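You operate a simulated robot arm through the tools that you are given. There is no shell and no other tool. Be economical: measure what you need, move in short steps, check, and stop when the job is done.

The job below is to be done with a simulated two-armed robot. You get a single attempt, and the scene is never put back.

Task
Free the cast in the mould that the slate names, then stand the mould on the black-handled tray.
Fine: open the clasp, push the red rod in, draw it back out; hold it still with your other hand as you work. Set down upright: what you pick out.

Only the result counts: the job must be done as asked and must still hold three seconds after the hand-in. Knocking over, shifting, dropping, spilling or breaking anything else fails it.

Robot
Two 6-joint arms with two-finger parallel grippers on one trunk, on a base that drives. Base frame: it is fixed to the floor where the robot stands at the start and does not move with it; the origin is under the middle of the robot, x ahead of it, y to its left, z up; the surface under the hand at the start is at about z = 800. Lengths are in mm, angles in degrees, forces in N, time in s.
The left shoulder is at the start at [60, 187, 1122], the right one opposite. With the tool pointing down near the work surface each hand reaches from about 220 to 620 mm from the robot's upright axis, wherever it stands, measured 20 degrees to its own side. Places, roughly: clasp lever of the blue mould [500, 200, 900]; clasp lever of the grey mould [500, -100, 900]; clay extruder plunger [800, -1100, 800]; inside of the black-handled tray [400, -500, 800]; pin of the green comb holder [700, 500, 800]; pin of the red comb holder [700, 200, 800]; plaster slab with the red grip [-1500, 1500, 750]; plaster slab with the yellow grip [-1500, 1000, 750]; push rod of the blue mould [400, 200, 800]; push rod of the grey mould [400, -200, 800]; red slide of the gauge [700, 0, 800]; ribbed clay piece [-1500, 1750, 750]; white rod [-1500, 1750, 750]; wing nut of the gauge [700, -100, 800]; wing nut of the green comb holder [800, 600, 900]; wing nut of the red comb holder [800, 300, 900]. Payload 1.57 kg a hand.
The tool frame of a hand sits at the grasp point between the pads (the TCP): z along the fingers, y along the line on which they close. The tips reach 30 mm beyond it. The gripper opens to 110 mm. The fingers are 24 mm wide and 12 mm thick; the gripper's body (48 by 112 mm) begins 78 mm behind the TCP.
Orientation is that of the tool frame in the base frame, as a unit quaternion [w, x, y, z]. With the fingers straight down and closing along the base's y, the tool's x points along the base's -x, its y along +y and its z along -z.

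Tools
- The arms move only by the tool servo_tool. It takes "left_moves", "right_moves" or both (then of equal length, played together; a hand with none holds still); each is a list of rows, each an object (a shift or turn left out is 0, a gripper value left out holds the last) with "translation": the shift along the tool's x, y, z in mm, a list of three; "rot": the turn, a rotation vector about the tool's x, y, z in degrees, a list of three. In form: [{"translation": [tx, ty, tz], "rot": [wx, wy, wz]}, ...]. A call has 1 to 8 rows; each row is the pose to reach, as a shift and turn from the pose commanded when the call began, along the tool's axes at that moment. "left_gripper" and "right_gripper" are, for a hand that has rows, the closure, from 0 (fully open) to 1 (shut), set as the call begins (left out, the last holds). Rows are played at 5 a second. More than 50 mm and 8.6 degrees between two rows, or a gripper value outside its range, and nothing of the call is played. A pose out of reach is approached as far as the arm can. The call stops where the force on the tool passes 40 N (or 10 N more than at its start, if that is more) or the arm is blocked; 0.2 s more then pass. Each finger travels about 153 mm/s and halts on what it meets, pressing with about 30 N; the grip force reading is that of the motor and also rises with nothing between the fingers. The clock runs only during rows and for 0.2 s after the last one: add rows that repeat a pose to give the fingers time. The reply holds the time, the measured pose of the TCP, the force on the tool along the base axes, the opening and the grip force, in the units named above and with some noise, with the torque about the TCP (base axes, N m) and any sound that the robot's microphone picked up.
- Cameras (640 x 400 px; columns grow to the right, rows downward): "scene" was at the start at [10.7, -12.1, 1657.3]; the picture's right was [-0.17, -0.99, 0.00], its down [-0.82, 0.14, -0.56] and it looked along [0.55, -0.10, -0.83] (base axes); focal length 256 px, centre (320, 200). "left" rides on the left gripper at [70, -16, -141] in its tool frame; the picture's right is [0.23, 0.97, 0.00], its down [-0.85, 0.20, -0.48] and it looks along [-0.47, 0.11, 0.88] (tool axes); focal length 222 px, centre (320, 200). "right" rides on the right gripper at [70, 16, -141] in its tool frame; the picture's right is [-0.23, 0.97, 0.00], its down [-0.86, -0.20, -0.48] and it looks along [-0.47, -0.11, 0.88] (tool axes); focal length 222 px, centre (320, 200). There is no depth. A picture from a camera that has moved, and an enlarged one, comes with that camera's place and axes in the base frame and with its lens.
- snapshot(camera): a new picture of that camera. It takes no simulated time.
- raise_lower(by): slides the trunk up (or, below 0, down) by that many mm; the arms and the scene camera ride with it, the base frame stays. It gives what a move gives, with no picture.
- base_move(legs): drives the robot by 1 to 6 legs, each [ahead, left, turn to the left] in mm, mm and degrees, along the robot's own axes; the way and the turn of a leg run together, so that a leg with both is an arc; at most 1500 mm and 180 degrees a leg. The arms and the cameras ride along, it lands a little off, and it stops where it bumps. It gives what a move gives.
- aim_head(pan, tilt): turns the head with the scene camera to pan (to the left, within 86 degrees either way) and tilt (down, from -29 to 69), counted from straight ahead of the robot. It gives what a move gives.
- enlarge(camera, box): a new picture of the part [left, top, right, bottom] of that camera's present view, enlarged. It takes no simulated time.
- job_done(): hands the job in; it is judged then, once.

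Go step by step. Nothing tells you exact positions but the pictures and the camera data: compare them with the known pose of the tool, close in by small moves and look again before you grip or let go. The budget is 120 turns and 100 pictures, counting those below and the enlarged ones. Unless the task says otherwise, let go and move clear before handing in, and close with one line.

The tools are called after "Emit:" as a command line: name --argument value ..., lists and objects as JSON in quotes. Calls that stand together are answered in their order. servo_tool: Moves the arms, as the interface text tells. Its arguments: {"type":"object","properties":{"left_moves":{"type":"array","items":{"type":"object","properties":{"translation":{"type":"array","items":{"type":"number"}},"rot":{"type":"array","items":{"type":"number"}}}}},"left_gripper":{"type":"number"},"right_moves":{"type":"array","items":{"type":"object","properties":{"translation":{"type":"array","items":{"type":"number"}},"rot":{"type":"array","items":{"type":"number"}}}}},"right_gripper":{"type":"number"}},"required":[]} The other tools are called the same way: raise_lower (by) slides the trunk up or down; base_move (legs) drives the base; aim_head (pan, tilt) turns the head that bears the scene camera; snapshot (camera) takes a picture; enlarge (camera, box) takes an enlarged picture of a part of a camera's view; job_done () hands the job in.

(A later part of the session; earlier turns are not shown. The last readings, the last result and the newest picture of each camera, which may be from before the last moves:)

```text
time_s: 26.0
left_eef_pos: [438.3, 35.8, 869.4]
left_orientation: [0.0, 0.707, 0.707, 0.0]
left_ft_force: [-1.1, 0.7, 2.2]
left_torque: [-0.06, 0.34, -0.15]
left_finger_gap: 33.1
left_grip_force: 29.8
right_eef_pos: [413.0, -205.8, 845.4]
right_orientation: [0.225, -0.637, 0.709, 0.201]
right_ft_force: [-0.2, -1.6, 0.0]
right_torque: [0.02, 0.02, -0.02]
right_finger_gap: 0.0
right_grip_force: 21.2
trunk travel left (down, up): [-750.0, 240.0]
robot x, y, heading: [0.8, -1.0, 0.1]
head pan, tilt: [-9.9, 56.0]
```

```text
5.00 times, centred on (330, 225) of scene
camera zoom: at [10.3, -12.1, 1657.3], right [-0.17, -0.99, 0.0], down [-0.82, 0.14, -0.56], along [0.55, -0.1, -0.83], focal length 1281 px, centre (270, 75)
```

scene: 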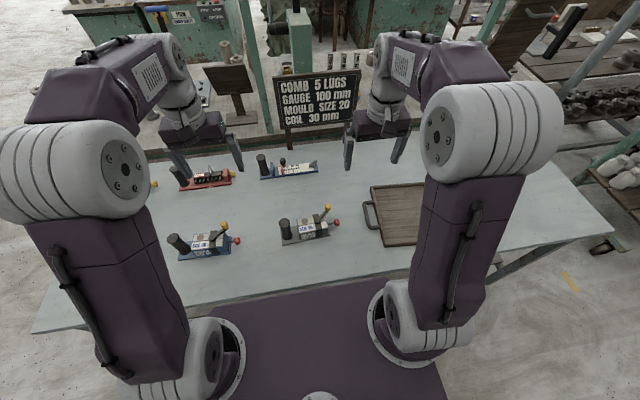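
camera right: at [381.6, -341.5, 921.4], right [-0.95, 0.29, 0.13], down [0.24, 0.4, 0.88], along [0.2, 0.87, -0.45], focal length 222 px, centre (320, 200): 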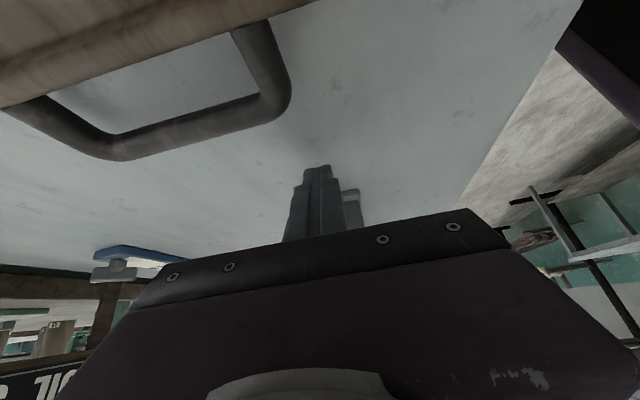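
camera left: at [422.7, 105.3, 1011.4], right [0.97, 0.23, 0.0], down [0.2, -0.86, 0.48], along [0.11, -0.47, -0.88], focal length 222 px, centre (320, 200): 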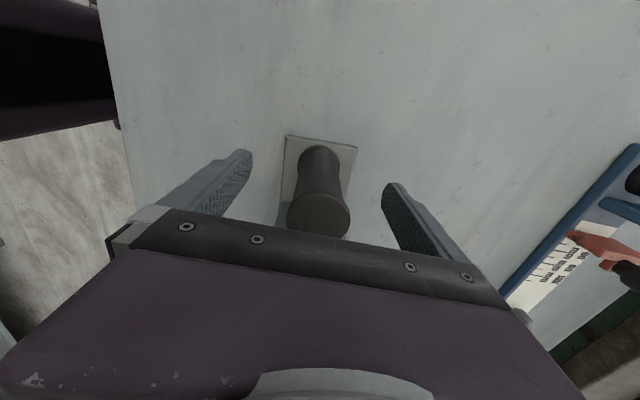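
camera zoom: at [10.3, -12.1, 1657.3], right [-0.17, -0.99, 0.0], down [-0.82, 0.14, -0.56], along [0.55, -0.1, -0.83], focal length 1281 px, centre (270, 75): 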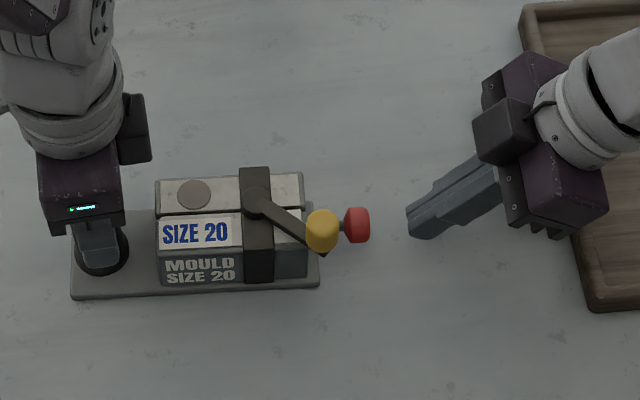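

The tips line up with the knob, with a gap of about 25 mm. I'll push along the rod axis in small steps.

Emit:
servo_tool --right_moves '[{"translation": [-8.2, 0, 5.7]}, {"translation": [-16.4, 0, 11.5]}, {"translation": [-20.5, 0, 14.4]}, {"translation": [-24.6, 0, 17.2]}, {"translation": [-28.7, 0, 20.1]}, {"translation": [-32.8, 0, 23]}, {"translation": [-36.9, 0, 25.8]}, {"translation": [-41, 0, 28.7]}]'

Emit:
enlarge --camera "scene" --box '[270, 185, 390, 265]'

```text
time_s: 27.8
left_eef_pos: [437.9, 36.8, 871.3]
left_orientation: [-0.001, 0.707, 0.707, 0.001]
left_ft_force: [2.0, 28.8, 3.4]
left_torque: [0.07, -0.69, -0.09]
left_finger_gap: 33.3
left_grip_force: 29.8
right_eef_pos: [418.8, -158.9, 846.4]
right_orientation: [0.224, -0.636, 0.711, 0.197]
right_ft_force: [-3.9, -32.5, 5.0]
right_torque: [-0.38, 0.42, 0.06]
right_finger_gap: 0.0
right_grip_force: 21.2
trunk travel left (down, up): [-750.0, 240.0]
robot x, y, heading: [-1.8, -1.4, -0.2]
head pan, tilt: [-9.9, 56.0]
```

```text
5.00 times, centred on (330, 225) of scene
camera zoom: at [9.1, -12.7, 1657.4], right [-0.17, -0.99, 0.0], down [-0.82, 0.14, -0.56], along [0.55, -0.1, -0.83], focal length 1281 px, centre (270, 75)
```

zoom: 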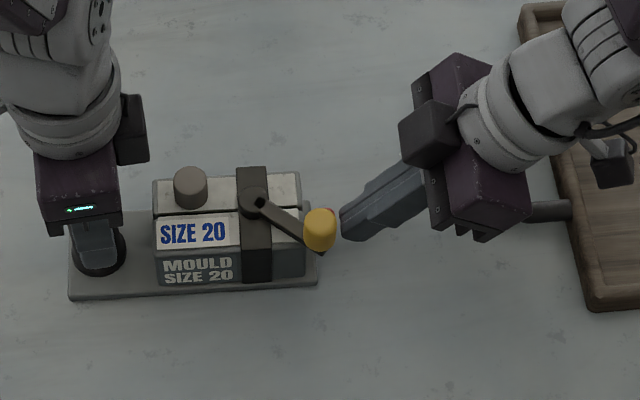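

The round cast is rising from the mould, so the clasp is open. I'll push a few more millimetres to reach the end of travel.

Emit:
servo_tool --right_moves '[{"translation": [-1.6, 0, 1.1]}, {"translation": [-3.3, 0, 2.3]}, {"translation": [-4.9, 0, 3.4]}, {"translation": [-6.5, 0, 4.6]}]'

Emit:
enlarge --camera "scene" --box '[270, 185, 390, 265]'

```text
time_s: 28.8
left_eef_pos: [439.3, 36.2, 869.9]
left_orientation: [0.0, 0.707, 0.707, -0.001]
left_ft_force: [1.0, 24.5, 4.0]
left_torque: [0.09, 0.35, -0.09]
left_finger_gap: 33.3
left_grip_force: 30.0
right_eef_pos: [419.8, -149.8, 845.7]
right_orientation: [0.224, -0.636, 0.711, 0.2]
right_ft_force: [-2.6, -28.9, 5.7]
right_torque: [-0.4, -0.05, -0.02]
right_finger_gap: 0.1
right_grip_force: 21.1
trunk travel left (down, up): [-750.0, 240.0]
robot x, y, heading: [0.2, -3.4, -0.0]
head pan, tilt: [-9.9, 56.0]
```

```text
5.00 times, centred on (330, 225) of scene
camera zoom: at [9.2, -12.9, 1657.2], right [-0.17, -0.99, 0.0], down [-0.82, 0.14, -0.56], along [0.55, -0.1, -0.83], focal length 1281 px, centre (270, 75)
```

zoom: 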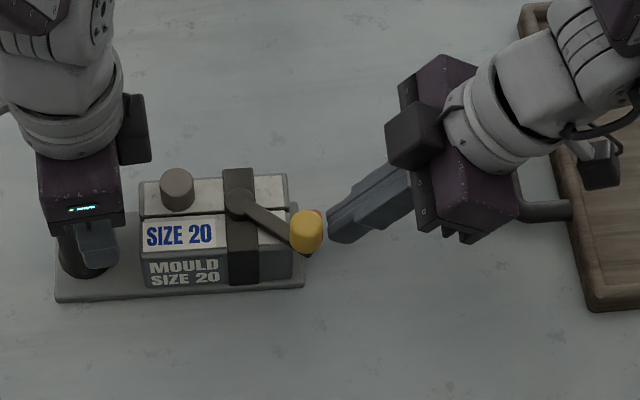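

The rod is at its end of travel, and the last push slid the mould a few mm through the left fingers. I'll back the right hand off and re-centre the left grip on the handle.

Emit:
servo_tool --right_moves '[{"translation": [8.2, 0, -5.7]}, {"translation": [16.4, 0, -11.5]}, {"translation": [24.6, 0, -17.2]}]'

Emit:
servo_tool --left_moves '[{"translation": [0, 0, 0]}, {"translation": [0, 0, 0]}]' --left_gripper 0.5

Emit:
snapshot --camera "left"

Emit:
enlarge --camera "scene" --box '[270, 185, 390, 265]'

```text
time_s: 29.6
left_eef_pos: [438.4, 35.6, 870.3]
left_orientation: [0.001, 0.707, 0.707, 0.001]
left_ft_force: [-0.3, -1.6, 0.4]
left_torque: [-0.47, 0.21, 0.06]
left_finger_gap: 32.9
left_grip_force: 29.9
right_eef_pos: [414.6, -178.4, 847.1]
right_orientation: [0.224, -0.637, 0.71, 0.202]
right_ft_force: [0.0, 0.9, 0.0]
right_torque: [-0.02, 0.0, -0.02]
right_finger_gap: 0.1
right_grip_force: 20.7
trunk travel left (down, up): [-750.0, 240.0]
robot x, y, heading: [2.0, 2.7, -0.1]
head pan, tilt: [-9.9, 56.0]
```

```text
time_s: 30.2
left_eef_pos: [439.1, 36.3, 870.0]
left_orientation: [0.0, 0.707, 0.707, 0.001]
left_ft_force: [0.1, 0.2, 0.7]
left_torque: [-0.03, -0.01, -0.05]
left_finger_gap: 54.9
left_grip_force: 0.1
right_eef_pos: [416.3, -178.4, 847.1]
right_orientation: [0.224, -0.637, 0.71, 0.201]
right_ft_force: [-0.8, -0.4, 1.0]
right_torque: [0.0, 0.0, 0.03]
right_finger_gap: 0.2
right_grip_force: 21.1
trunk travel left (down, up): [-750.0, 240.0]
robot x, y, heading: [0.3, 2.1, -0.1]
head pan, tilt: [-9.9, 56.0]
```

```text
64 pictures are left
camera left: at [422.9, 105.1, 1011.7], right [0.97, 0.23, 0.0], down [0.2, -0.86, 0.48], along [0.11, -0.47, -0.88], focal length 222 px, centre (320, 200)
```

left: 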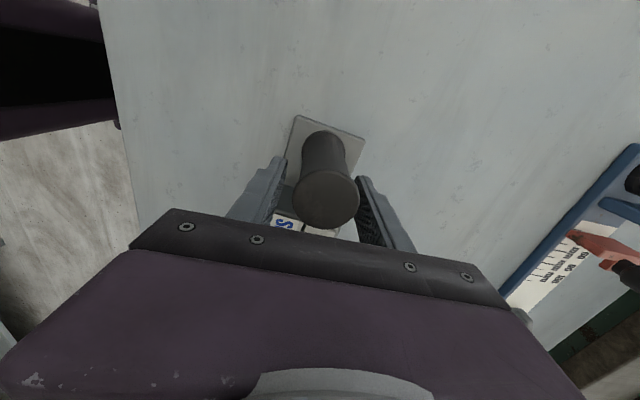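

```text
5.00 times, centred on (330, 225) of scene
camera zoom: at [10.7, -12.4, 1657.3], right [-0.17, -0.99, 0.0], down [-0.82, 0.14, -0.56], along [0.55, -0.1, -0.83], focal length 1281 px, centre (270, 75)
```

zoom: 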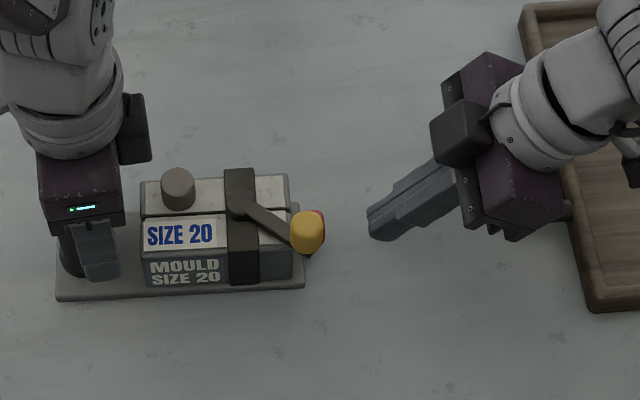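

The handle is now at about [440, 46]. I'll shift the left hand 10 mm and close again.

Emit:
servo_tool --left_moves '[{"translation": [5, 0, 0]}, {"translation": [10, 0.5, 0]}, {"translation": [10, 0.5, 0]}]'

Emit:
servo_tool --left_moves '[{"translation": [0, 0, 0]}, {"translation": [0, 0, 0]}, {"translation": [0, 0, 0]}]' --left_gripper 1.0

Emit:
servo_tool --right_moves '[{"translation": [0, 0, -15]}, {"translation": [0, 0, -50]}, {"translation": [0, 0, -50]}]' --right_gripper 0.5

Emit:
snapshot --camera "right"

```text
time_s: 31.0
left_eef_pos: [439.4, 45.4, 870.2]
left_orientation: [0.0, 0.707, 0.707, 0.0]
left_ft_force: [-0.8, -1.5, 0.0]
left_torque: [0.03, 0.0, -0.01]
left_finger_gap: 54.7
left_grip_force: 0.1
right_eef_pos: [415.7, -178.1, 845.7]
right_orientation: [0.224, -0.636, 0.71, 0.2]
right_ft_force: [0.3, -0.6, 0.3]
right_torque: [0.03, 0.01, 0.01]
right_finger_gap: 0.0
right_grip_force: 20.9
trunk travel left (down, up): [-750.0, 240.0]
robot x, y, heading: [2.3, -4.2, 0.1]
head pan, tilt: [-9.9, 56.0]
```

```text
time_s: 31.8
left_eef_pos: [439.7, 46.9, 868.5]
left_orientation: [0.0, 0.707, 0.707, -0.001]
left_ft_force: [-0.4, 0.7, 1.6]
left_torque: [-0.19, 0.29, -0.11]
left_finger_gap: 33.3
left_grip_force: 30.4
right_eef_pos: [416.3, -178.8, 847.2]
right_orientation: [0.224, -0.637, 0.71, 0.201]
right_ft_force: [0.2, 0.1, 0.4]
right_torque: [0.0, -0.02, -0.01]
right_finger_gap: 0.1
right_grip_force: 21.6
trunk travel left (down, up): [-750.0, 240.0]
robot x, y, heading: [-0.9, 3.0, 0.1]
head pan, tilt: [-9.9, 56.0]
```

```text
time_s: 32.6
left_eef_pos: [439.3, 45.5, 869.7]
left_orientation: [0.0, 0.708, 0.707, 0.0]
left_ft_force: [-0.7, 0.1, 0.2]
left_torque: [0.18, 0.03, -0.08]
left_finger_gap: 33.2
left_grip_force: 30.0
right_eef_pos: [413.6, -206.7, 887.9]
right_orientation: [0.224, -0.637, 0.71, 0.201]
right_ft_force: [0.5, 0.2, -1.1]
right_torque: [-0.03, -0.01, -0.01]
right_finger_gap: 54.9
right_grip_force: 0.1
trunk travel left (down, up): [-750.0, 240.0]
robot x, y, heading: [-0.3, 4.1, 0.2]
head pan, tilt: [-9.9, 56.0]
```

```text
62 pictures are left
camera right: at [381.8, -342.3, 963.4], right [-0.95, 0.29, 0.13], down [0.24, 0.4, 0.88], along [0.2, 0.87, -0.45], focal length 222 px, centre (320, 200)
```

right: 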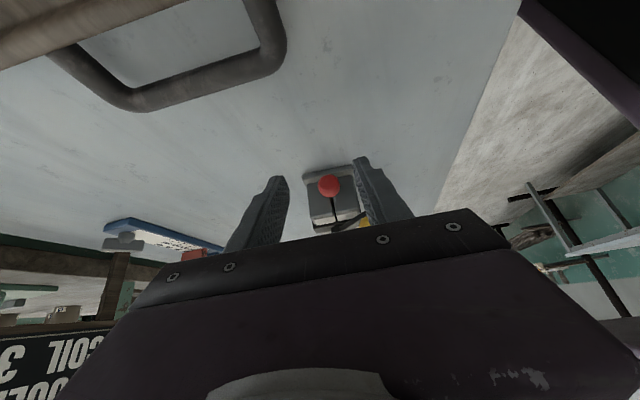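

Emit:
enlarge --camera "right" --box '[260, 130, 410, 240]'

```text
3.64 times, centred on (335, 185) of right
camera zoom: at [381.8, -342.3, 963.4], right [-0.95, 0.29, 0.13], down [0.24, 0.4, 0.88], along [0.2, 0.87, -0.45], focal length 808 px, centre (266, 254)
```

zoom: 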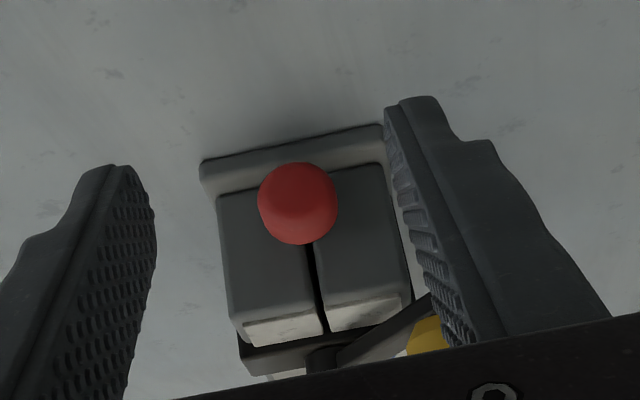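

The knob sits at about [421, -113, 828], close to the block. I'll advance the open fingers around its outer half, keeping clear of the yellow peg.

Emit:
servo_tool --right_moves '[{"translation": [-8.8, 0.7, 18.7]}, {"translation": [-17.6, 1.4, 37.4]}, {"translation": [-26.5, 2.1, 56]}, {"translation": [-35.3, 2.7, 74.8]}, {"translation": [-35.3, 2.7, 74.8]}]'

Emit:
enlarge --camera "right" --box '[260, 130, 410, 240]'

Emit:
enlarge --camera "scene" --box '[270, 185, 390, 265]'

```text
time_s: 33.8
left_eef_pos: [439.6, 45.9, 870.0]
left_orientation: [0.0, 0.707, 0.707, 0.0]
left_ft_force: [-1.1, 0.5, -0.4]
left_torque: [0.19, 0.08, -0.13]
left_finger_gap: 33.2
left_grip_force: 30.0
right_eef_pos: [417.3, -134.9, 845.3]
right_orientation: [0.223, -0.637, 0.71, 0.201]
right_ft_force: [0.2, -1.2, -0.5]
right_torque: [-0.02, -0.03, -0.05]
right_finger_gap: 54.7
right_grip_force: 0.0
trunk travel left (down, up): [-750.0, 240.0]
robot x, y, heading: [-0.0, 1.0, -0.1]
head pan, tilt: [-9.9, 56.0]
```

```text
3.64 times, centred on (335, 185) of right
camera zoom: at [387.0, -270.9, 921.4], right [-0.95, 0.29, 0.13], down [0.24, 0.4, 0.88], along [0.2, 0.87, -0.45], focal length 808 px, centre (266, 254)
```

zoom: 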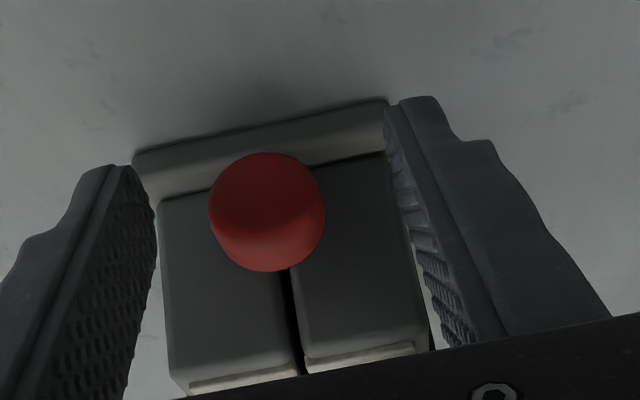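

```text
5.00 times, centred on (330, 225) of scene
camera zoom: at [10.3, -12.1, 1657.3], right [-0.17, -0.99, 0.0], down [-0.82, 0.14, -0.56], along [0.55, -0.1, -0.83], focal length 1281 px, centre (270, 75)
```

zoom: 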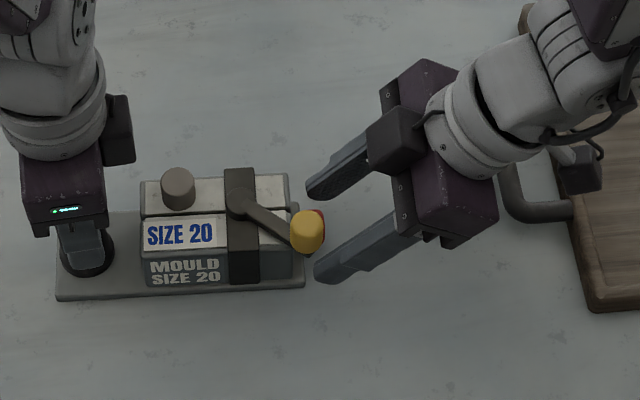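

The knob is centred between the fingers. I'll advance 3 mm and close on it.

Emit:
servo_tool --right_moves '[{"translation": [-2.5, 0, 1.7]}]'

Emit:
servo_tool --right_moves '[{"translation": [0, 0, 0]}, {"translation": [0, 0, 0]}, {"translation": [0, 0, 0]}]' --right_gripper 1.0

Emit:
enlarge --camera "right" --box '[260, 130, 410, 240]'

```text
time_s: 34.2
left_eef_pos: [439.1, 45.9, 870.1]
left_orientation: [-0.001, 0.707, 0.707, 0.0]
left_ft_force: [-0.8, 0.0, 0.8]
left_torque: [-0.1, 0.32, -0.12]
left_finger_gap: 33.4
left_grip_force: 30.1
right_eef_pos: [419.2, -132.9, 847.6]
right_orientation: [0.223, -0.637, 0.71, 0.201]
right_ft_force: [-0.3, 1.2, 0.5]
right_torque: [-0.03, -0.01, -0.01]
right_finger_gap: 55.2
right_grip_force: 0.1
trunk travel left (down, up): [-750.0, 240.0]
robot x, y, heading: [-1.9, -0.2, 0.2]
head pan, tilt: [-9.9, 56.0]
```

```text
time_s: 35.0
left_eef_pos: [439.6, 46.3, 870.1]
left_orientation: [0.0, 0.707, 0.708, -0.001]
left_ft_force: [-3.5, 0.4, 3.2]
left_torque: [-0.04, 0.47, -0.15]
left_finger_gap: 33.3
left_grip_force: 29.7
right_eef_pos: [418.2, -133.1, 846.4]
right_orientation: [0.224, -0.637, 0.709, 0.201]
right_ft_force: [3.1, -0.2, -0.7]
right_torque: [-0.12, -0.1, -0.27]
right_finger_gap: 24.6
right_grip_force: 29.8
trunk travel left (down, up): [-750.0, 240.0]
robot x, y, heading: [0.7, 1.6, 0.1]
head pan, tilt: [-9.9, 56.0]
```

```text
3.64 times, centred on (335, 185) of right
camera zoom: at [387.8, -268.0, 921.7], right [-0.95, 0.29, 0.13], down [0.24, 0.4, 0.88], along [0.2, 0.87, -0.45], focal length 808 px, centre (266, 254)
```

zoom: 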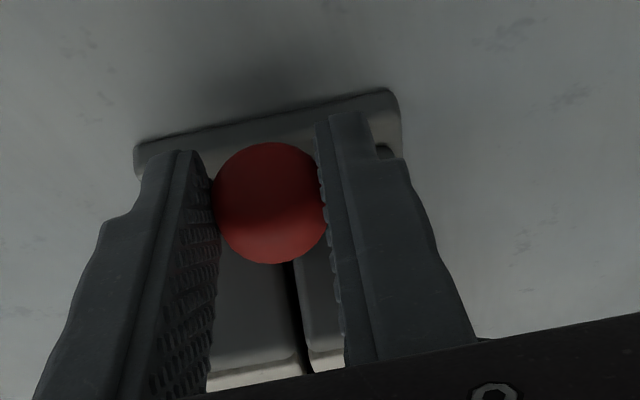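

The knob is gripped (24.6 mm). I'll draw the rod back along its axis.

Emit:
servo_tool --right_moves '[{"translation": [4.1, 0, -2.9]}, {"translation": [8.2, 0, -5.7]}, {"translation": [12.3, 0, -8.6]}, {"translation": [16.4, 0, -11.5]}, {"translation": [20.5, 0, -14.4]}, {"translation": [20.5, 0, -14.4]}]'

Emit:
enlarge --camera "scene" --box '[270, 185, 390, 265]'

Emit:
enlarge --camera "right" --box '[260, 130, 410, 240]'

```text
time_s: 36.4
left_eef_pos: [440.2, 44.6, 870.3]
left_orientation: [0.001, 0.707, 0.707, 0.0]
left_ft_force: [-4.8, -16.8, 2.4]
left_torque: [-0.44, 0.52, -0.09]
left_finger_gap: 33.6
left_grip_force: 29.7
right_eef_pos: [416.9, -156.4, 846.7]
right_orientation: [0.224, -0.637, 0.709, 0.202]
right_ft_force: [5.1, 16.9, 0.1]
right_torque: [-0.05, -0.1, -0.28]
right_finger_gap: 24.8
right_grip_force: 29.6
trunk travel left (down, up): [-750.0, 240.0]
robot x, y, heading: [2.4, -3.0, -0.2]
head pan, tilt: [-9.9, 56.0]
```

```text
5.00 times, centred on (330, 225) of scene
camera zoom: at [10.5, -12.2, 1657.2], right [-0.17, -0.99, 0.0], down [-0.82, 0.14, -0.56], along [0.55, -0.1, -0.83], focal length 1281 px, centre (270, 75)
```

zoom: 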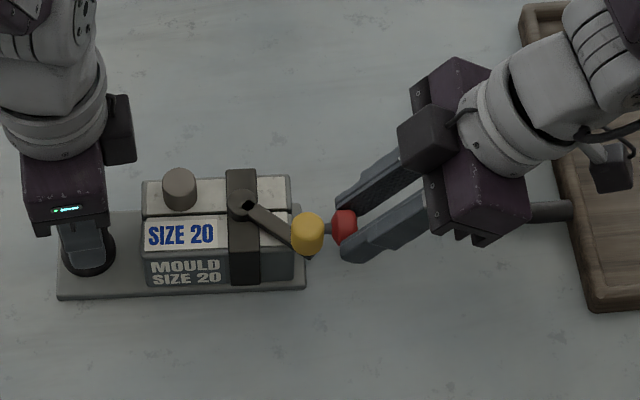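

```text
3.64 times, centred on (335, 185) of right
camera zoom: at [384.8, -291.3, 921.6], right [-0.95, 0.29, 0.13], down [0.25, 0.4, 0.88], along [0.2, 0.87, -0.45], focal length 808 px, centre (266, 254)
```

zoom: 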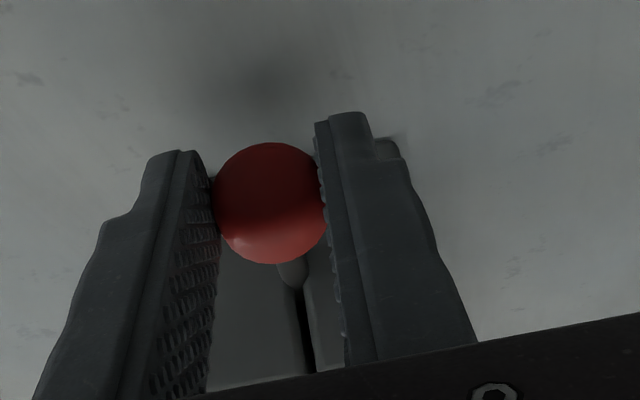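

The rod follows and the cast stays raised. I'll pull a few more mm to the end stop, then compare.

Emit:
servo_tool --right_moves '[{"translation": [1.6, 0, -1.1]}, {"translation": [3.3, 0, -2.3]}, {"translation": [4.9, 0, -3.4]}, {"translation": [4.9, 0, -3.4]}]'

Emit:
enlarge --camera "scene" --box '[270, 185, 390, 265]'

```text
time_s: 37.4
left_eef_pos: [439.7, 46.3, 871.0]
left_orientation: [0.0, 0.707, 0.708, 0.0]
left_ft_force: [-2.6, -22.1, 0.3]
left_torque: [0.06, -0.09, -0.08]
left_finger_gap: 33.2
left_grip_force: 29.7
right_eef_pos: [415.6, -162.1, 846.5]
right_orientation: [0.224, -0.637, 0.71, 0.202]
right_ft_force: [2.5, 23.0, 1.8]
right_torque: [0.46, 0.11, -0.07]
right_finger_gap: 24.8
right_grip_force: 29.8
trunk travel left (down, up): [-750.0, 240.0]
robot x, y, heading: [0.6, -2.0, 0.0]
head pan, tilt: [-9.9, 56.0]
```

```text
5.00 times, centred on (330, 225) of scene
camera zoom: at [10.6, -12.4, 1657.3], right [-0.17, -0.99, 0.0], down [-0.82, 0.14, -0.56], along [0.55, -0.1, -0.83], focal length 1281 px, centre (270, 75)
```

zoom: 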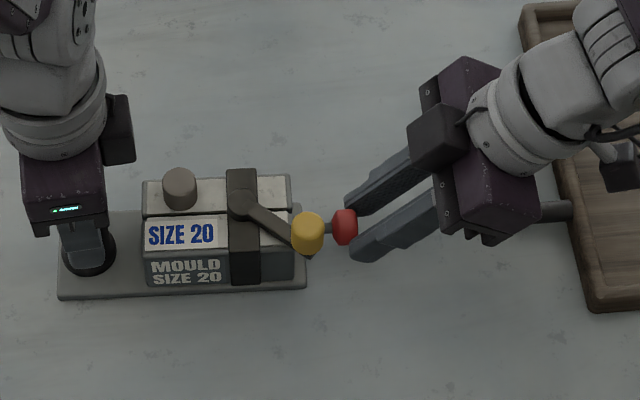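

The fingers slid off while the knob stopped, and the knob-to-block distance equals the original, so the rod is fully out. I'll release, back away upward and look at the tray.

Emit:
servo_tool --right_moves '[{"translation": [0, 0, 0]}, {"translation": [4, 0, -20]}, {"translation": [8, 0, -50]}, {"translation": [-10, 0, -90]}, {"translation": [-30, 0, -130]}]' --right_gripper 0.5

Emit:
servo_tool --right_moves '[{"rot": [0, 7, 0]}, {"rot": [0, 14, 0]}, {"rot": [0, 21, 0]}, {"rot": [0, 28, 0]}, {"rot": [0, 35, 0]}, {"rot": [0, 35, 0]}]'

Emit:
snapshot --camera "scene"

Emit:
snapshot --camera "right"

```text
time_s: 38.6
left_eef_pos: [439.2, 45.5, 869.2]
left_orientation: [0.001, 0.707, 0.707, 0.0]
left_ft_force: [0.0, 0.8, 2.8]
left_torque: [-0.53, 0.35, -0.11]
left_finger_gap: 33.5
left_grip_force: 29.7
right_eef_pos: [410.3, -212.6, 972.1]
right_orientation: [0.223, -0.637, 0.71, 0.201]
right_ft_force: [-0.5, -0.3, -0.5]
right_torque: [-0.01, 0.01, 0.01]
right_finger_gap: 54.9
right_grip_force: 0.1
trunk travel left (down, up): [-750.0, 240.0]
robot x, y, heading: [1.6, -4.2, 0.1]
head pan, tilt: [-9.9, 56.0]
```

```text
time_s: 40.0
left_eef_pos: [439.3, 46.2, 869.3]
left_orientation: [0.0, 0.707, 0.707, 0.0]
left_ft_force: [-0.7, 0.5, 0.8]
left_torque: [-0.4, 0.29, -0.13]
left_finger_gap: 33.4
left_grip_force: 30.1
right_eef_pos: [409.7, -211.1, 970.5]
right_orientation: [-0.002, -0.668, 0.744, 0.0]
right_ft_force: [-0.3, 0.4, -0.3]
right_torque: [-0.01, -0.01, -0.01]
right_finger_gap: 54.9
right_grip_force: 0.0
trunk travel left (down, up): [-750.0, 240.0]
robot x, y, heading: [3.7, -1.5, 0.2]
head pan, tilt: [-9.9, 56.0]
```

```text
54 pictures are left
camera scene: at [10.7, -12.0, 1657.3], right [-0.17, -0.99, 0.0], down [-0.82, 0.14, -0.56], along [0.55, -0.1, -0.83], focal length 256 px, centre (320, 200)
```

scene: 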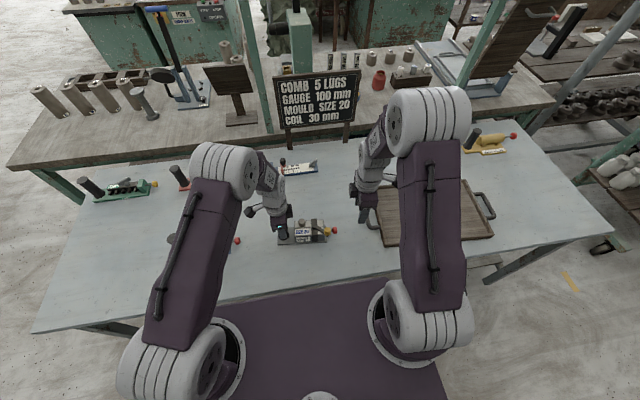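

```text
53 pictures are left
camera right: at [386.4, -279.4, 1111.6], right [-0.94, 0.33, 0.0], down [0.29, 0.83, 0.48], along [0.16, 0.45, -0.88], focal length 222 px, centre (320, 200)
```

right: 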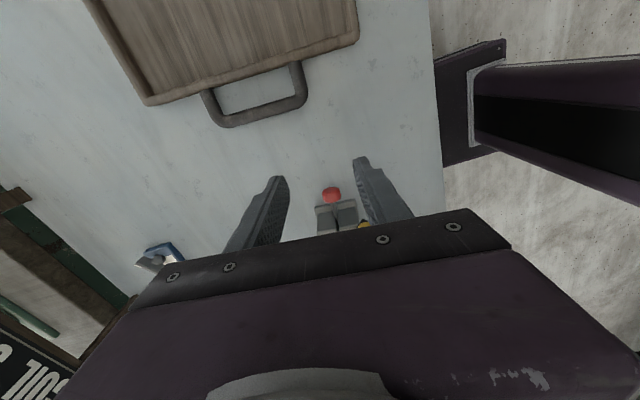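

The tray interior runs roughly x 320–580, y -310 to -700, almost parallel to the mould. I'll let the right hand carry the mould by its handle, gripping along the mould's length, so the left hand releases and moves clear while the right turns.

Emit:
servo_tool --left_moves '[{"translation": [0, 0, 0]}, {"translation": [0, 0, 0]}, {"translation": [0, 0, -40]}, {"translation": [0, 0, -80]}, {"translation": [0, 0, -120]}, {"translation": [40, 0, -140]}, {"translation": [85, 0, -155]}, {"translation": [130, 0, -170]}]' --left_gripper 0.0 --right_moves '[{"rot": [0, 0, 8]}, {"rot": [0, 0, 16]}, {"rot": [0, 0, 24]}, {"rot": [0, 0, 32]}, {"rot": [0, 0, 40]}, {"rot": [0, 0, 48]}, {"rot": [0, 0, 56]}, {"rot": [0, 0, 64]}]'

Emit:
servo_tool --right_moves '[{"translation": [0, 0, -10], "rot": [0, 0, 8]}, {"translation": [0, 0, -20], "rot": [0, 0, 16]}, {"translation": [0, 0, -30], "rot": [0, 0, 24]}, {"translation": [0, 0, -40], "rot": [0, 0, 26.4]}, {"translation": [0, 0, -40], "rot": [0, 0, 26.4]}]'

Emit:
snapshot --camera "left"

```text
time_s: 41.8
left_eef_pos: [438.5, 177.8, 1039.3]
left_orientation: [0.0, 0.707, 0.707, -0.001]
left_ft_force: [0.7, 0.4, -0.8]
left_torque: [-0.01, 0.02, 0.01]
left_finger_gap: 110.3
left_grip_force: 0.1
right_eef_pos: [407.5, -210.3, 970.1]
right_orientation: [0.0, -0.171, 0.985, -0.001]
right_ft_force: [-1.7, 0.6, 0.1]
right_torque: [-0.02, 0.0, 0.01]
right_finger_gap: 55.2
right_grip_force: 0.1
trunk travel left (down, up): [-750.0, 240.0]
robot x, y, heading: [0.4, 4.4, -0.0]
head pan, tilt: [-9.9, 56.0]
```

```text
time_s: 43.0
left_eef_pos: [439.8, 175.9, 1039.8]
left_orientation: [0.0, 0.707, 0.708, 0.0]
left_ft_force: [0.4, 0.3, 0.6]
left_torque: [-0.02, 0.0, -0.02]
left_finger_gap: 109.9
left_grip_force: 0.1
right_eef_pos: [409.5, -211.5, 1010.2]
right_orientation: [0.001, 0.058, 0.998, 0.001]
right_ft_force: [0.5, 0.5, 0.9]
right_torque: [0.02, -0.03, 0.0]
right_finger_gap: 55.2
right_grip_force: 0.0
trunk travel left (down, up): [-750.0, 240.0]
robot x, y, heading: [2.2, -2.0, -0.1]
head pan, tilt: [-9.9, 56.0]
```

```text
52 pictures are left
camera left: at [423.1, 245.8, 1181.5], right [0.97, 0.23, 0.0], down [0.2, -0.86, 0.48], along [0.11, -0.47, -0.88], focal length 222 px, centre (320, 200)
```

left: 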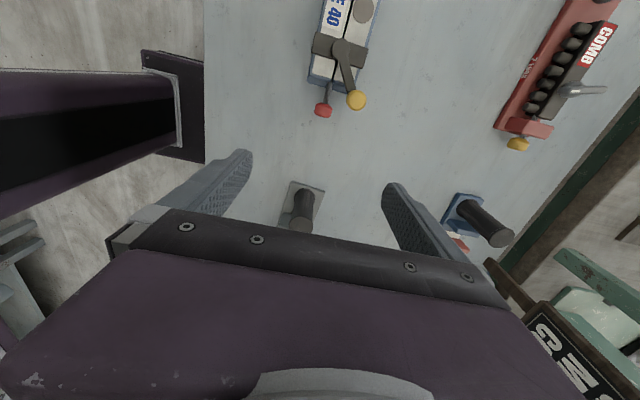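

The handle is confirmed at about [438, 45]. I'll move the right hand over it at a safe height, with the left going further clear.

Emit:
servo_tool --right_moves '[{"translation": [0, 43, -10]}, {"translation": [0, 86, -10]}, {"translation": [1, 129, -10]}, {"translation": [1, 172, -10]}, {"translation": [1.4, 215, -10]}, {"translation": [1.4, 258, 0]}, {"translation": [1.4, 258, 0]}]' --left_moves '[{"translation": [20, 0, -10]}, {"translation": [40, 0, -20]}, {"translation": [60, 0, -30]}, {"translation": [80, 0, -40]}, {"translation": [100, 0, -50]}, {"translation": [120, 0, -60]}, {"translation": [120, 0, -60]}]'

Emit:
snapshot --camera "right"

Emit:
enlarge --camera "scene" --box '[230, 170, 390, 275]'

```text
time_s: 44.6
left_eef_pos: [439.4, 295.5, 1100.4]
left_orientation: [0.0, 0.707, 0.708, 0.0]
left_ft_force: [-0.6, 0.3, 0.4]
left_torque: [0.03, -0.01, -0.01]
left_finger_gap: 109.9
left_grip_force: 0.1
right_eef_pos: [437.8, 42.4, 1009.4]
right_orientation: [0.0, 0.057, 0.998, 0.0]
right_ft_force: [0.0, 1.5, -0.5]
right_torque: [0.01, 0.0, -0.01]
right_finger_gap: 54.8
right_grip_force: 0.0
trunk travel left (down, up): [-750.0, 240.0]
robot x, y, heading: [-2.1, 3.0, 0.1]
head pan, tilt: [-9.9, 56.0]
```

```text
51 pictures are left
camera right: at [370.8, 67.5, 1150.3], right [0.34, 0.94, 0.0], down [0.83, -0.3, 0.48], along [0.45, -0.16, -0.88], focal length 222 px, centre (320, 200)
```

right: 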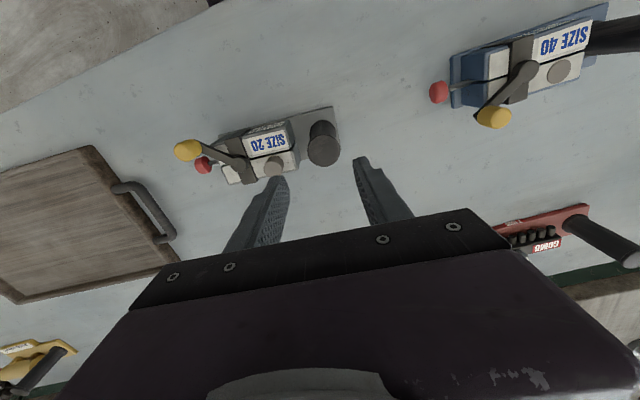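

```text
3.81 times, centred on (310, 222) of scene
camera zoom: at [10.5, -13.1, 1657.3], right [-0.17, -0.99, 0.0], down [-0.82, 0.14, -0.56], along [0.55, -0.1, -0.83], focal length 976 px, centre (358, 114)
```

zoom: 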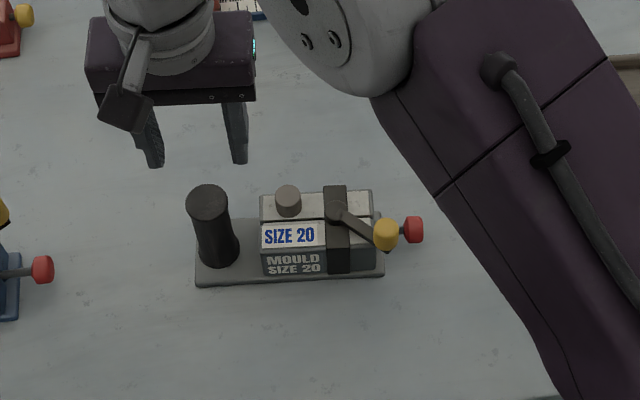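

The peg sits on the opposite side from the blue mould's still-closed one, so the clasp is open. I'll narrow the right gripper to 48 mm to fit between handle and block, and lower to just above the handle.

Emit:
servo_tool --right_moves '[{"translation": [-1.3, 3.3, 30]}, {"translation": [-1.3, 3.3, 55]}, {"translation": [-1.3, 3.3, 72]}, {"translation": [-1.3, 3.3, 72]}]' --right_gripper 0.56

Emit:
enlarge --camera "right" --box '[220, 110, 440, 240]'

Emit:
enlarge --camera "scene" --box '[250, 180, 370, 260]'

```text
time_s: 45.6
left_eef_pos: [439.0, 296.2, 1099.1]
left_orientation: [0.001, 0.707, 0.707, 0.0]
left_ft_force: [-0.6, -0.1, -0.4]
left_torque: [-0.02, -0.03, 0.0]
left_finger_gap: 110.0
left_grip_force: 0.1
right_eef_pos: [440.2, 46.3, 937.9]
right_orientation: [0.0, 0.058, 0.998, 0.0]
right_ft_force: [-0.6, 0.2, -0.2]
right_torque: [-0.01, 0.02, 0.0]
right_finger_gap: 48.6
right_grip_force: 0.1
trunk travel left (down, up): [-750.0, 240.0]
robot x, y, heading: [1.7, -0.6, 0.1]
head pan, tilt: [-9.9, 56.0]
```

```text
2.91 times, centred on (330, 175) of right
camera zoom: at [372.4, 71.3, 1078.9], right [0.34, 0.94, 0.0], down [0.83, -0.3, 0.48], along [0.45, -0.16, -0.88], focal length 646 px, centre (291, 273)
```

zoom: 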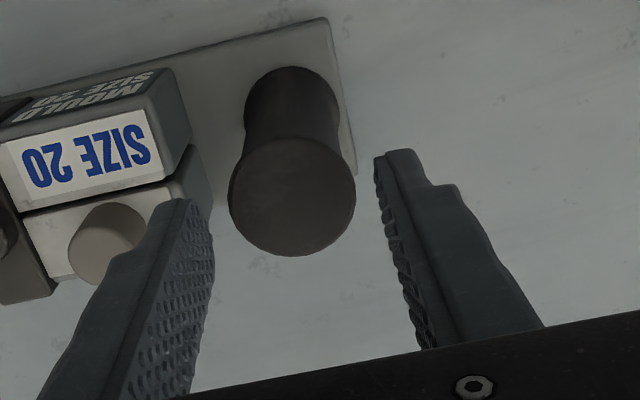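

```text
5.00 times, centred on (310, 220) of scene
camera zoom: at [10.9, -11.7, 1657.3], right [-0.17, -0.99, 0.0], down [-0.82, 0.14, -0.56], along [0.55, -0.1, -0.83], focal length 1281 px, centre (370, 100)
```

zoom: 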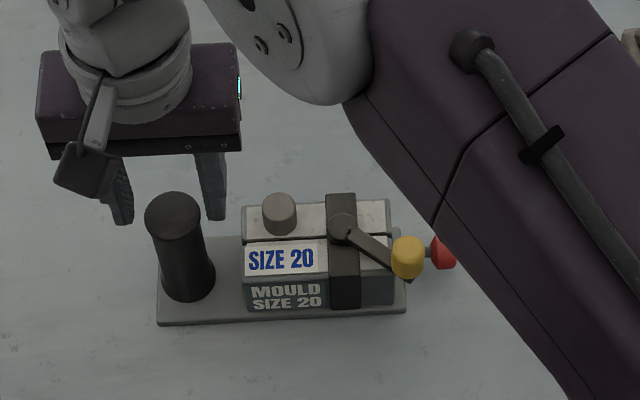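

The handle is centred between the fingers and the cast is clear of them. I'll descend and grip.

Emit:
servo_tool --right_moves '[{"translation": [0, 1, 25]}, {"translation": [0, 1, 50]}, {"translation": [0, 1, 72]}, {"translation": [0, 1, 72]}]'

Emit:
servo_tool --right_moves '[{"translation": [0, 0, 0]}, {"translation": [0, 0, 0]}, {"translation": [0, 0, 0]}]' --right_gripper 1.0

Emit:
servo_tool --right_moves '[{"translation": [0, 0, -5]}, {"translation": [0, 0, -10]}, {"translation": [0, 0, -15]}, {"translation": [0, 0, -15]}]'

Emit:
enlarge --camera "scene" --box '[250, 180, 370, 260]'

```text
time_s: 46.6
left_eef_pos: [439.6, 295.1, 1098.3]
left_orientation: [0.001, 0.707, 0.708, 0.0]
left_ft_force: [0.7, -1.3, 0.2]
left_torque: [0.01, 0.0, 0.0]
left_finger_gap: 109.9
left_grip_force: 0.1
right_eef_pos: [438.4, 49.3, 865.2]
right_orientation: [0.0, 0.058, 0.998, 0.0]
right_ft_force: [-0.4, -0.1, -0.1]
right_torque: [-0.05, 0.02, 0.01]
right_finger_gap: 48.6
right_grip_force: 0.0
trunk travel left (down, up): [-750.0, 240.0]
robot x, y, heading: [-4.2, 3.1, -0.1]
head pan, tilt: [-9.9, 56.0]
```

```text
time_s: 47.4
left_eef_pos: [439.9, 295.4, 1098.0]
left_orientation: [0.0, 0.707, 0.707, 0.0]
left_ft_force: [-0.7, 0.5, -0.7]
left_torque: [-0.04, -0.01, 0.01]
left_finger_gap: 110.1
left_grip_force: 0.0
right_eef_pos: [438.1, 48.5, 865.0]
right_orientation: [0.0, 0.058, 0.998, -0.001]
right_ft_force: [-1.1, -0.2, -0.3]
right_torque: [0.34, -0.03, 0.04]
right_finger_gap: 33.5
right_grip_force: 30.0
trunk travel left (down, up): [-750.0, 240.0]
robot x, y, heading: [-1.0, 1.9, -0.0]
head pan, tilt: [-9.9, 56.0]
```

```text
time_s: 48.4
left_eef_pos: [439.5, 296.2, 1099.5]
left_orientation: [0.0, 0.707, 0.708, 0.0]
left_ft_force: [0.2, 0.1, 0.0]
left_torque: [-0.01, 0.0, 0.0]
left_finger_gap: 109.9
left_grip_force: 0.1
right_eef_pos: [440.5, 49.0, 881.6]
right_orientation: [-0.001, 0.058, 0.998, 0.0]
right_ft_force: [0.3, 0.7, -5.0]
right_torque: [0.46, -0.1, 0.0]
right_finger_gap: 33.5
right_grip_force: 29.8
trunk travel left (down, up): [-750.0, 240.0]
robot x, y, heading: [-1.1, -5.8, -0.2]
head pan, tilt: [-9.9, 56.0]
```

```text
5.00 times, centred on (310, 220) of scene
camera zoom: at [11.5, -12.0, 1657.2], right [-0.17, -0.99, 0.0], down [-0.82, 0.14, -0.56], along [0.55, -0.1, -0.83], focal length 1281 px, centre (370, 100)
```

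zoom: 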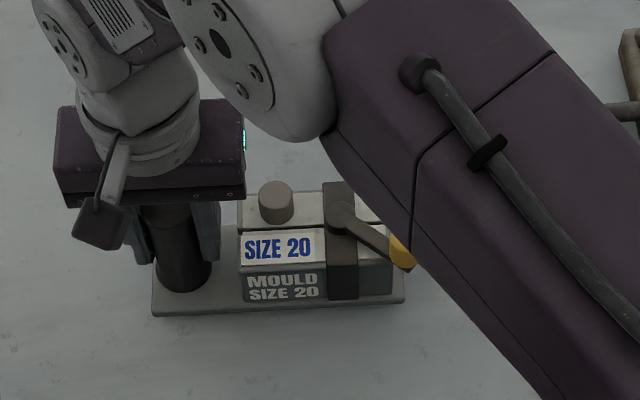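

The mould lifts level, weighing about 5 N. I'll raise it and carry it toward the tray in smooth steps.

Emit:
servo_tool --right_moves '[{"translation": [0, 0, -28]}, {"translation": [0, 0, -56]}, {"translation": [0, 0, -85]}, {"translation": [-5, -38, -85]}, {"translation": [-10, -78, -85]}, {"translation": [-15, -118, -85]}, {"translation": [-20.5, -158, -85]}, {"translation": [-25.7, -198, -85]}]'

Emit:
servo_tool --right_moves '[{"translation": [-5, -40, 0]}, {"translation": [-10, -80, 0]}, {"translation": [-15, -120, 0]}, {"translation": [-20, -160, 0]}, {"translation": [-26, -200, 0]}, {"translation": [-31, -240, 0]}, {"translation": [-35.3, -272, 0]}, {"translation": [-35.3, -272, 0]}]'

Emit:
snapshot --camera "scene"

Emit:
snapshot --camera "right"

```text
time_s: 50.2
left_eef_pos: [441.6, 293.8, 1098.5]
left_orientation: [0.0, 0.707, 0.708, 0.001]
left_ft_force: [0.4, -0.8, 0.9]
left_torque: [0.05, 0.08, -0.01]
left_finger_gap: 109.9
left_grip_force: 0.0
right_eef_pos: [443.9, -152.4, 966.3]
right_orientation: [0.0, 0.057, 0.998, 0.001]
right_ft_force: [-0.2, 0.0, -5.1]
right_torque: [0.43, -0.05, -0.01]
right_finger_gap: 33.8
right_grip_force: 30.6
trunk travel left (down, up): [-750.0, 240.0]
robot x, y, heading: [-2.8, 3.0, -0.0]
head pan, tilt: [-9.9, 56.0]
```

```text
time_s: 52.0
left_eef_pos: [440.8, 296.7, 1099.3]
left_orientation: [-0.001, 0.707, 0.707, 0.0]
left_ft_force: [-0.1, 0.0, -0.5]
left_torque: [0.0, -0.01, 0.02]
left_finger_gap: 110.0
left_grip_force: 0.0
right_eef_pos: [446.3, -426.3, 966.5]
right_orientation: [-0.001, 0.058, 0.998, 0.0]
right_ft_force: [-0.4, 0.3, -5.2]
right_torque: [0.43, -0.07, -0.01]
right_finger_gap: 33.8
right_grip_force: 29.7
trunk travel left (down, up): [-750.0, 240.0]
robot x, y, heading: [-1.8, -0.8, -0.1]
head pan, tilt: [-9.9, 56.0]
```

```text
46 pictures are left
camera scene: at [11.5, -12.1, 1657.2], right [-0.17, -0.99, 0.0], down [-0.82, 0.14, -0.56], along [0.55, -0.1, -0.83], focal length 256 px, centre (320, 200)
```

scene: 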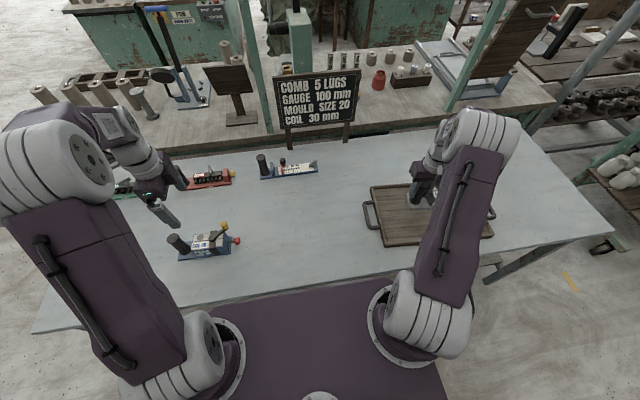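

```text
45 pictures are left
camera right: at [379.4, -401.0, 1106.7], right [0.34, 0.94, 0.0], down [0.83, -0.3, 0.48], along [0.45, -0.16, -0.88], focal length 222 px, centre (320, 200)
```

right: 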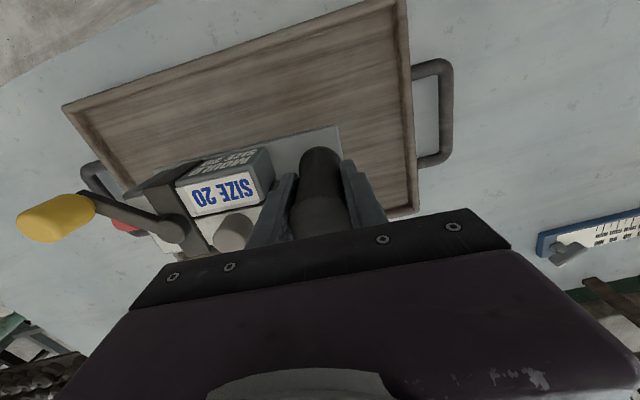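

The mould hangs well inside the tray outline, parallel to it. I'll lower to just above the tray floor and then take small steps.

Emit:
servo_tool --right_moves '[{"translation": [0, 0, 25]}, {"translation": [0, 0, 50]}, {"translation": [0, 0, 70]}, {"translation": [0, 0, 80]}, {"translation": [0, 0, 80]}]'

Emit:
enlarge --camera "right" --box '[40, 40, 440, 260]'

```text
time_s: 53.2
left_eef_pos: [440.0, 295.9, 1099.1]
left_orientation: [0.0, 0.708, 0.706, 0.001]
left_ft_force: [0.3, -0.5, -0.7]
left_torque: [-0.03, -0.01, 0.02]
left_finger_gap: 110.1
left_grip_force: 0.0
right_eef_pos: [446.9, -426.2, 885.7]
right_orientation: [0.0, 0.058, 0.998, 0.001]
right_ft_force: [0.0, -0.2, -5.9]
right_torque: [0.42, -0.09, 0.04]
right_finger_gap: 33.5
right_grip_force: 30.0
trunk travel left (down, up): [-750.0, 240.0]
robot x, y, heading: [1.7, -0.9, -0.2]
head pan, tilt: [-9.9, 56.0]
```

```text
1.60 times, centred on (240, 150) of right
camera zoom: at [379.6, -401.2, 1026.3], right [0.34, 0.94, 0.0], down [0.83, -0.3, 0.48], along [0.45, -0.16, -0.88], focal length 355 px, centre (448, 280)
```

zoom: 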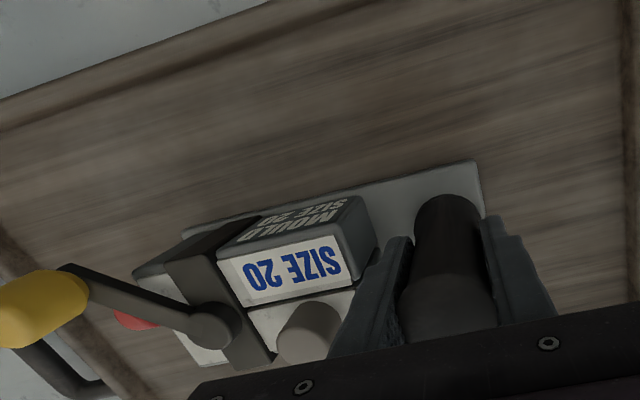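

Still airborne (5.9 N). I'll lower 2 mm at a time.

Emit:
servo_tool --right_moves '[{"translation": [0, 0, 2]}, {"translation": [0, 0, 4]}, {"translation": [0, 0, 6]}, {"translation": [0, 0, 6]}]'

Emit:
servo_tool --right_moves '[{"translation": [0, 0, 1]}, {"translation": [0, 0, 2]}, {"translation": [0, 0, 3]}, {"translation": [0, 0, 3]}]'

```text
time_s: 54.2
left_eef_pos: [440.0, 294.8, 1098.9]
left_orientation: [0.0, 0.707, 0.707, 0.0]
left_ft_force: [-0.6, 0.1, -0.1]
left_torque: [0.01, 0.02, 0.0]
left_finger_gap: 109.8
left_grip_force: 0.1
right_eef_pos: [447.2, -426.9, 880.6]
right_orientation: [0.001, 0.058, 0.998, 0.0]
right_ft_force: [0.4, 0.0, -4.2]
right_torque: [0.37, -0.02, 0.01]
right_finger_gap: 33.7
right_grip_force: 29.7
trunk travel left (down, up): [-750.0, 240.0]
robot x, y, heading: [-2.8, 1.1, -0.1]
head pan, tilt: [-9.9, 56.0]
```

```text
time_s: 55.2
left_eef_pos: [440.0, 296.0, 1099.0]
left_orientation: [0.0, 0.708, 0.706, 0.0]
left_ft_force: [0.2, -0.3, -0.2]
left_torque: [-0.03, 0.0, -0.03]
left_finger_gap: 110.3
left_grip_force: 0.0
right_eef_pos: [446.8, -426.9, 878.2]
right_orientation: [0.002, 0.058, 0.998, 0.0]
right_ft_force: [0.1, -2.1, 3.7]
right_torque: [0.61, 0.2, 0.04]
right_finger_gap: 33.8
right_grip_force: 30.2
trunk travel left (down, up): [-750.0, 240.0]
robot x, y, heading: [0.4, -1.5, -0.2]
head pan, tilt: [-9.9, 56.0]
```

The mould has touched down (force now +3.7 N). One more mm, then I'll open just enough and check before lifting out.

Emit:
servo_tool --right_moves '[{"translation": [0, 0, 1]}, {"translation": [0, 0, 1]}]'

Emit:
servo_tool --right_moves '[{"translation": [0, 0, 0]}, {"translation": [0, 0, 0]}]' --right_gripper 0.57

Emit:
enlarge --camera "right" --box '[40, 40, 440, 260]'

```text
time_s: 55.8
left_eef_pos: [438.7, 295.7, 1099.9]
left_orientation: [0.0, 0.707, 0.707, 0.001]
left_ft_force: [-0.3, -0.5, -0.1]
left_torque: [0.03, 0.01, 0.01]
left_finger_gap: 109.9
left_grip_force: 0.1
right_eef_pos: [446.5, -426.7, 878.2]
right_orientation: [0.002, 0.059, 0.998, -0.001]
right_ft_force: [2.6, -3.7, 15.1]
right_torque: [0.65, 0.35, 0.06]
right_finger_gap: 33.7
right_grip_force: 29.5
trunk travel left (down, up): [-750.0, 240.0]
robot x, y, heading: [-0.8, 1.2, 0.0]
head pan, tilt: [-9.9, 56.0]
```

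```text
time_s: 56.4
left_eef_pos: [439.4, 296.4, 1098.4]
left_orientation: [0.0, 0.707, 0.707, 0.0]
left_ft_force: [0.3, -0.2, -0.5]
left_torque: [-0.01, 0.02, 0.02]
left_finger_gap: 109.9
left_grip_force: 0.0
right_eef_pos: [446.0, -424.7, 876.7]
right_orientation: [0.0, 0.057, 0.998, 0.0]
right_ft_force: [-0.5, -0.5, -0.5]
right_torque: [0.01, -0.01, 0.0]
right_finger_gap: 47.5
right_grip_force: 0.1
trunk travel left (down, up): [-750.0, 240.0]
robot x, y, heading: [2.6, 2.3, 0.1]
head pan, tilt: [-9.9, 56.0]
```

```text
1.60 times, centred on (240, 150) of right
camera zoom: at [378.6, -401.0, 1017.2], right [0.34, 0.94, 0.0], down [0.83, -0.3, 0.48], along [0.45, -0.16, -0.88], focal length 355 px, centre (448, 280)
```

zoom: 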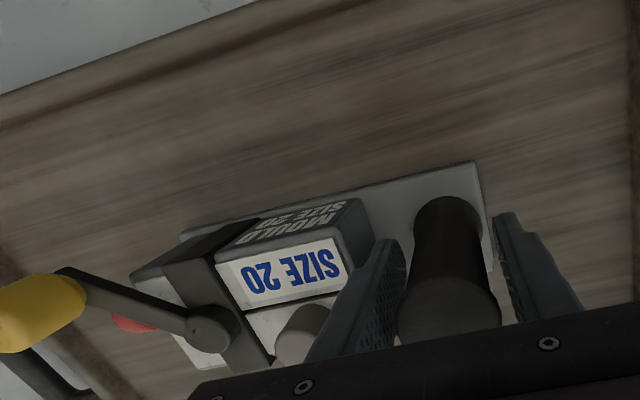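

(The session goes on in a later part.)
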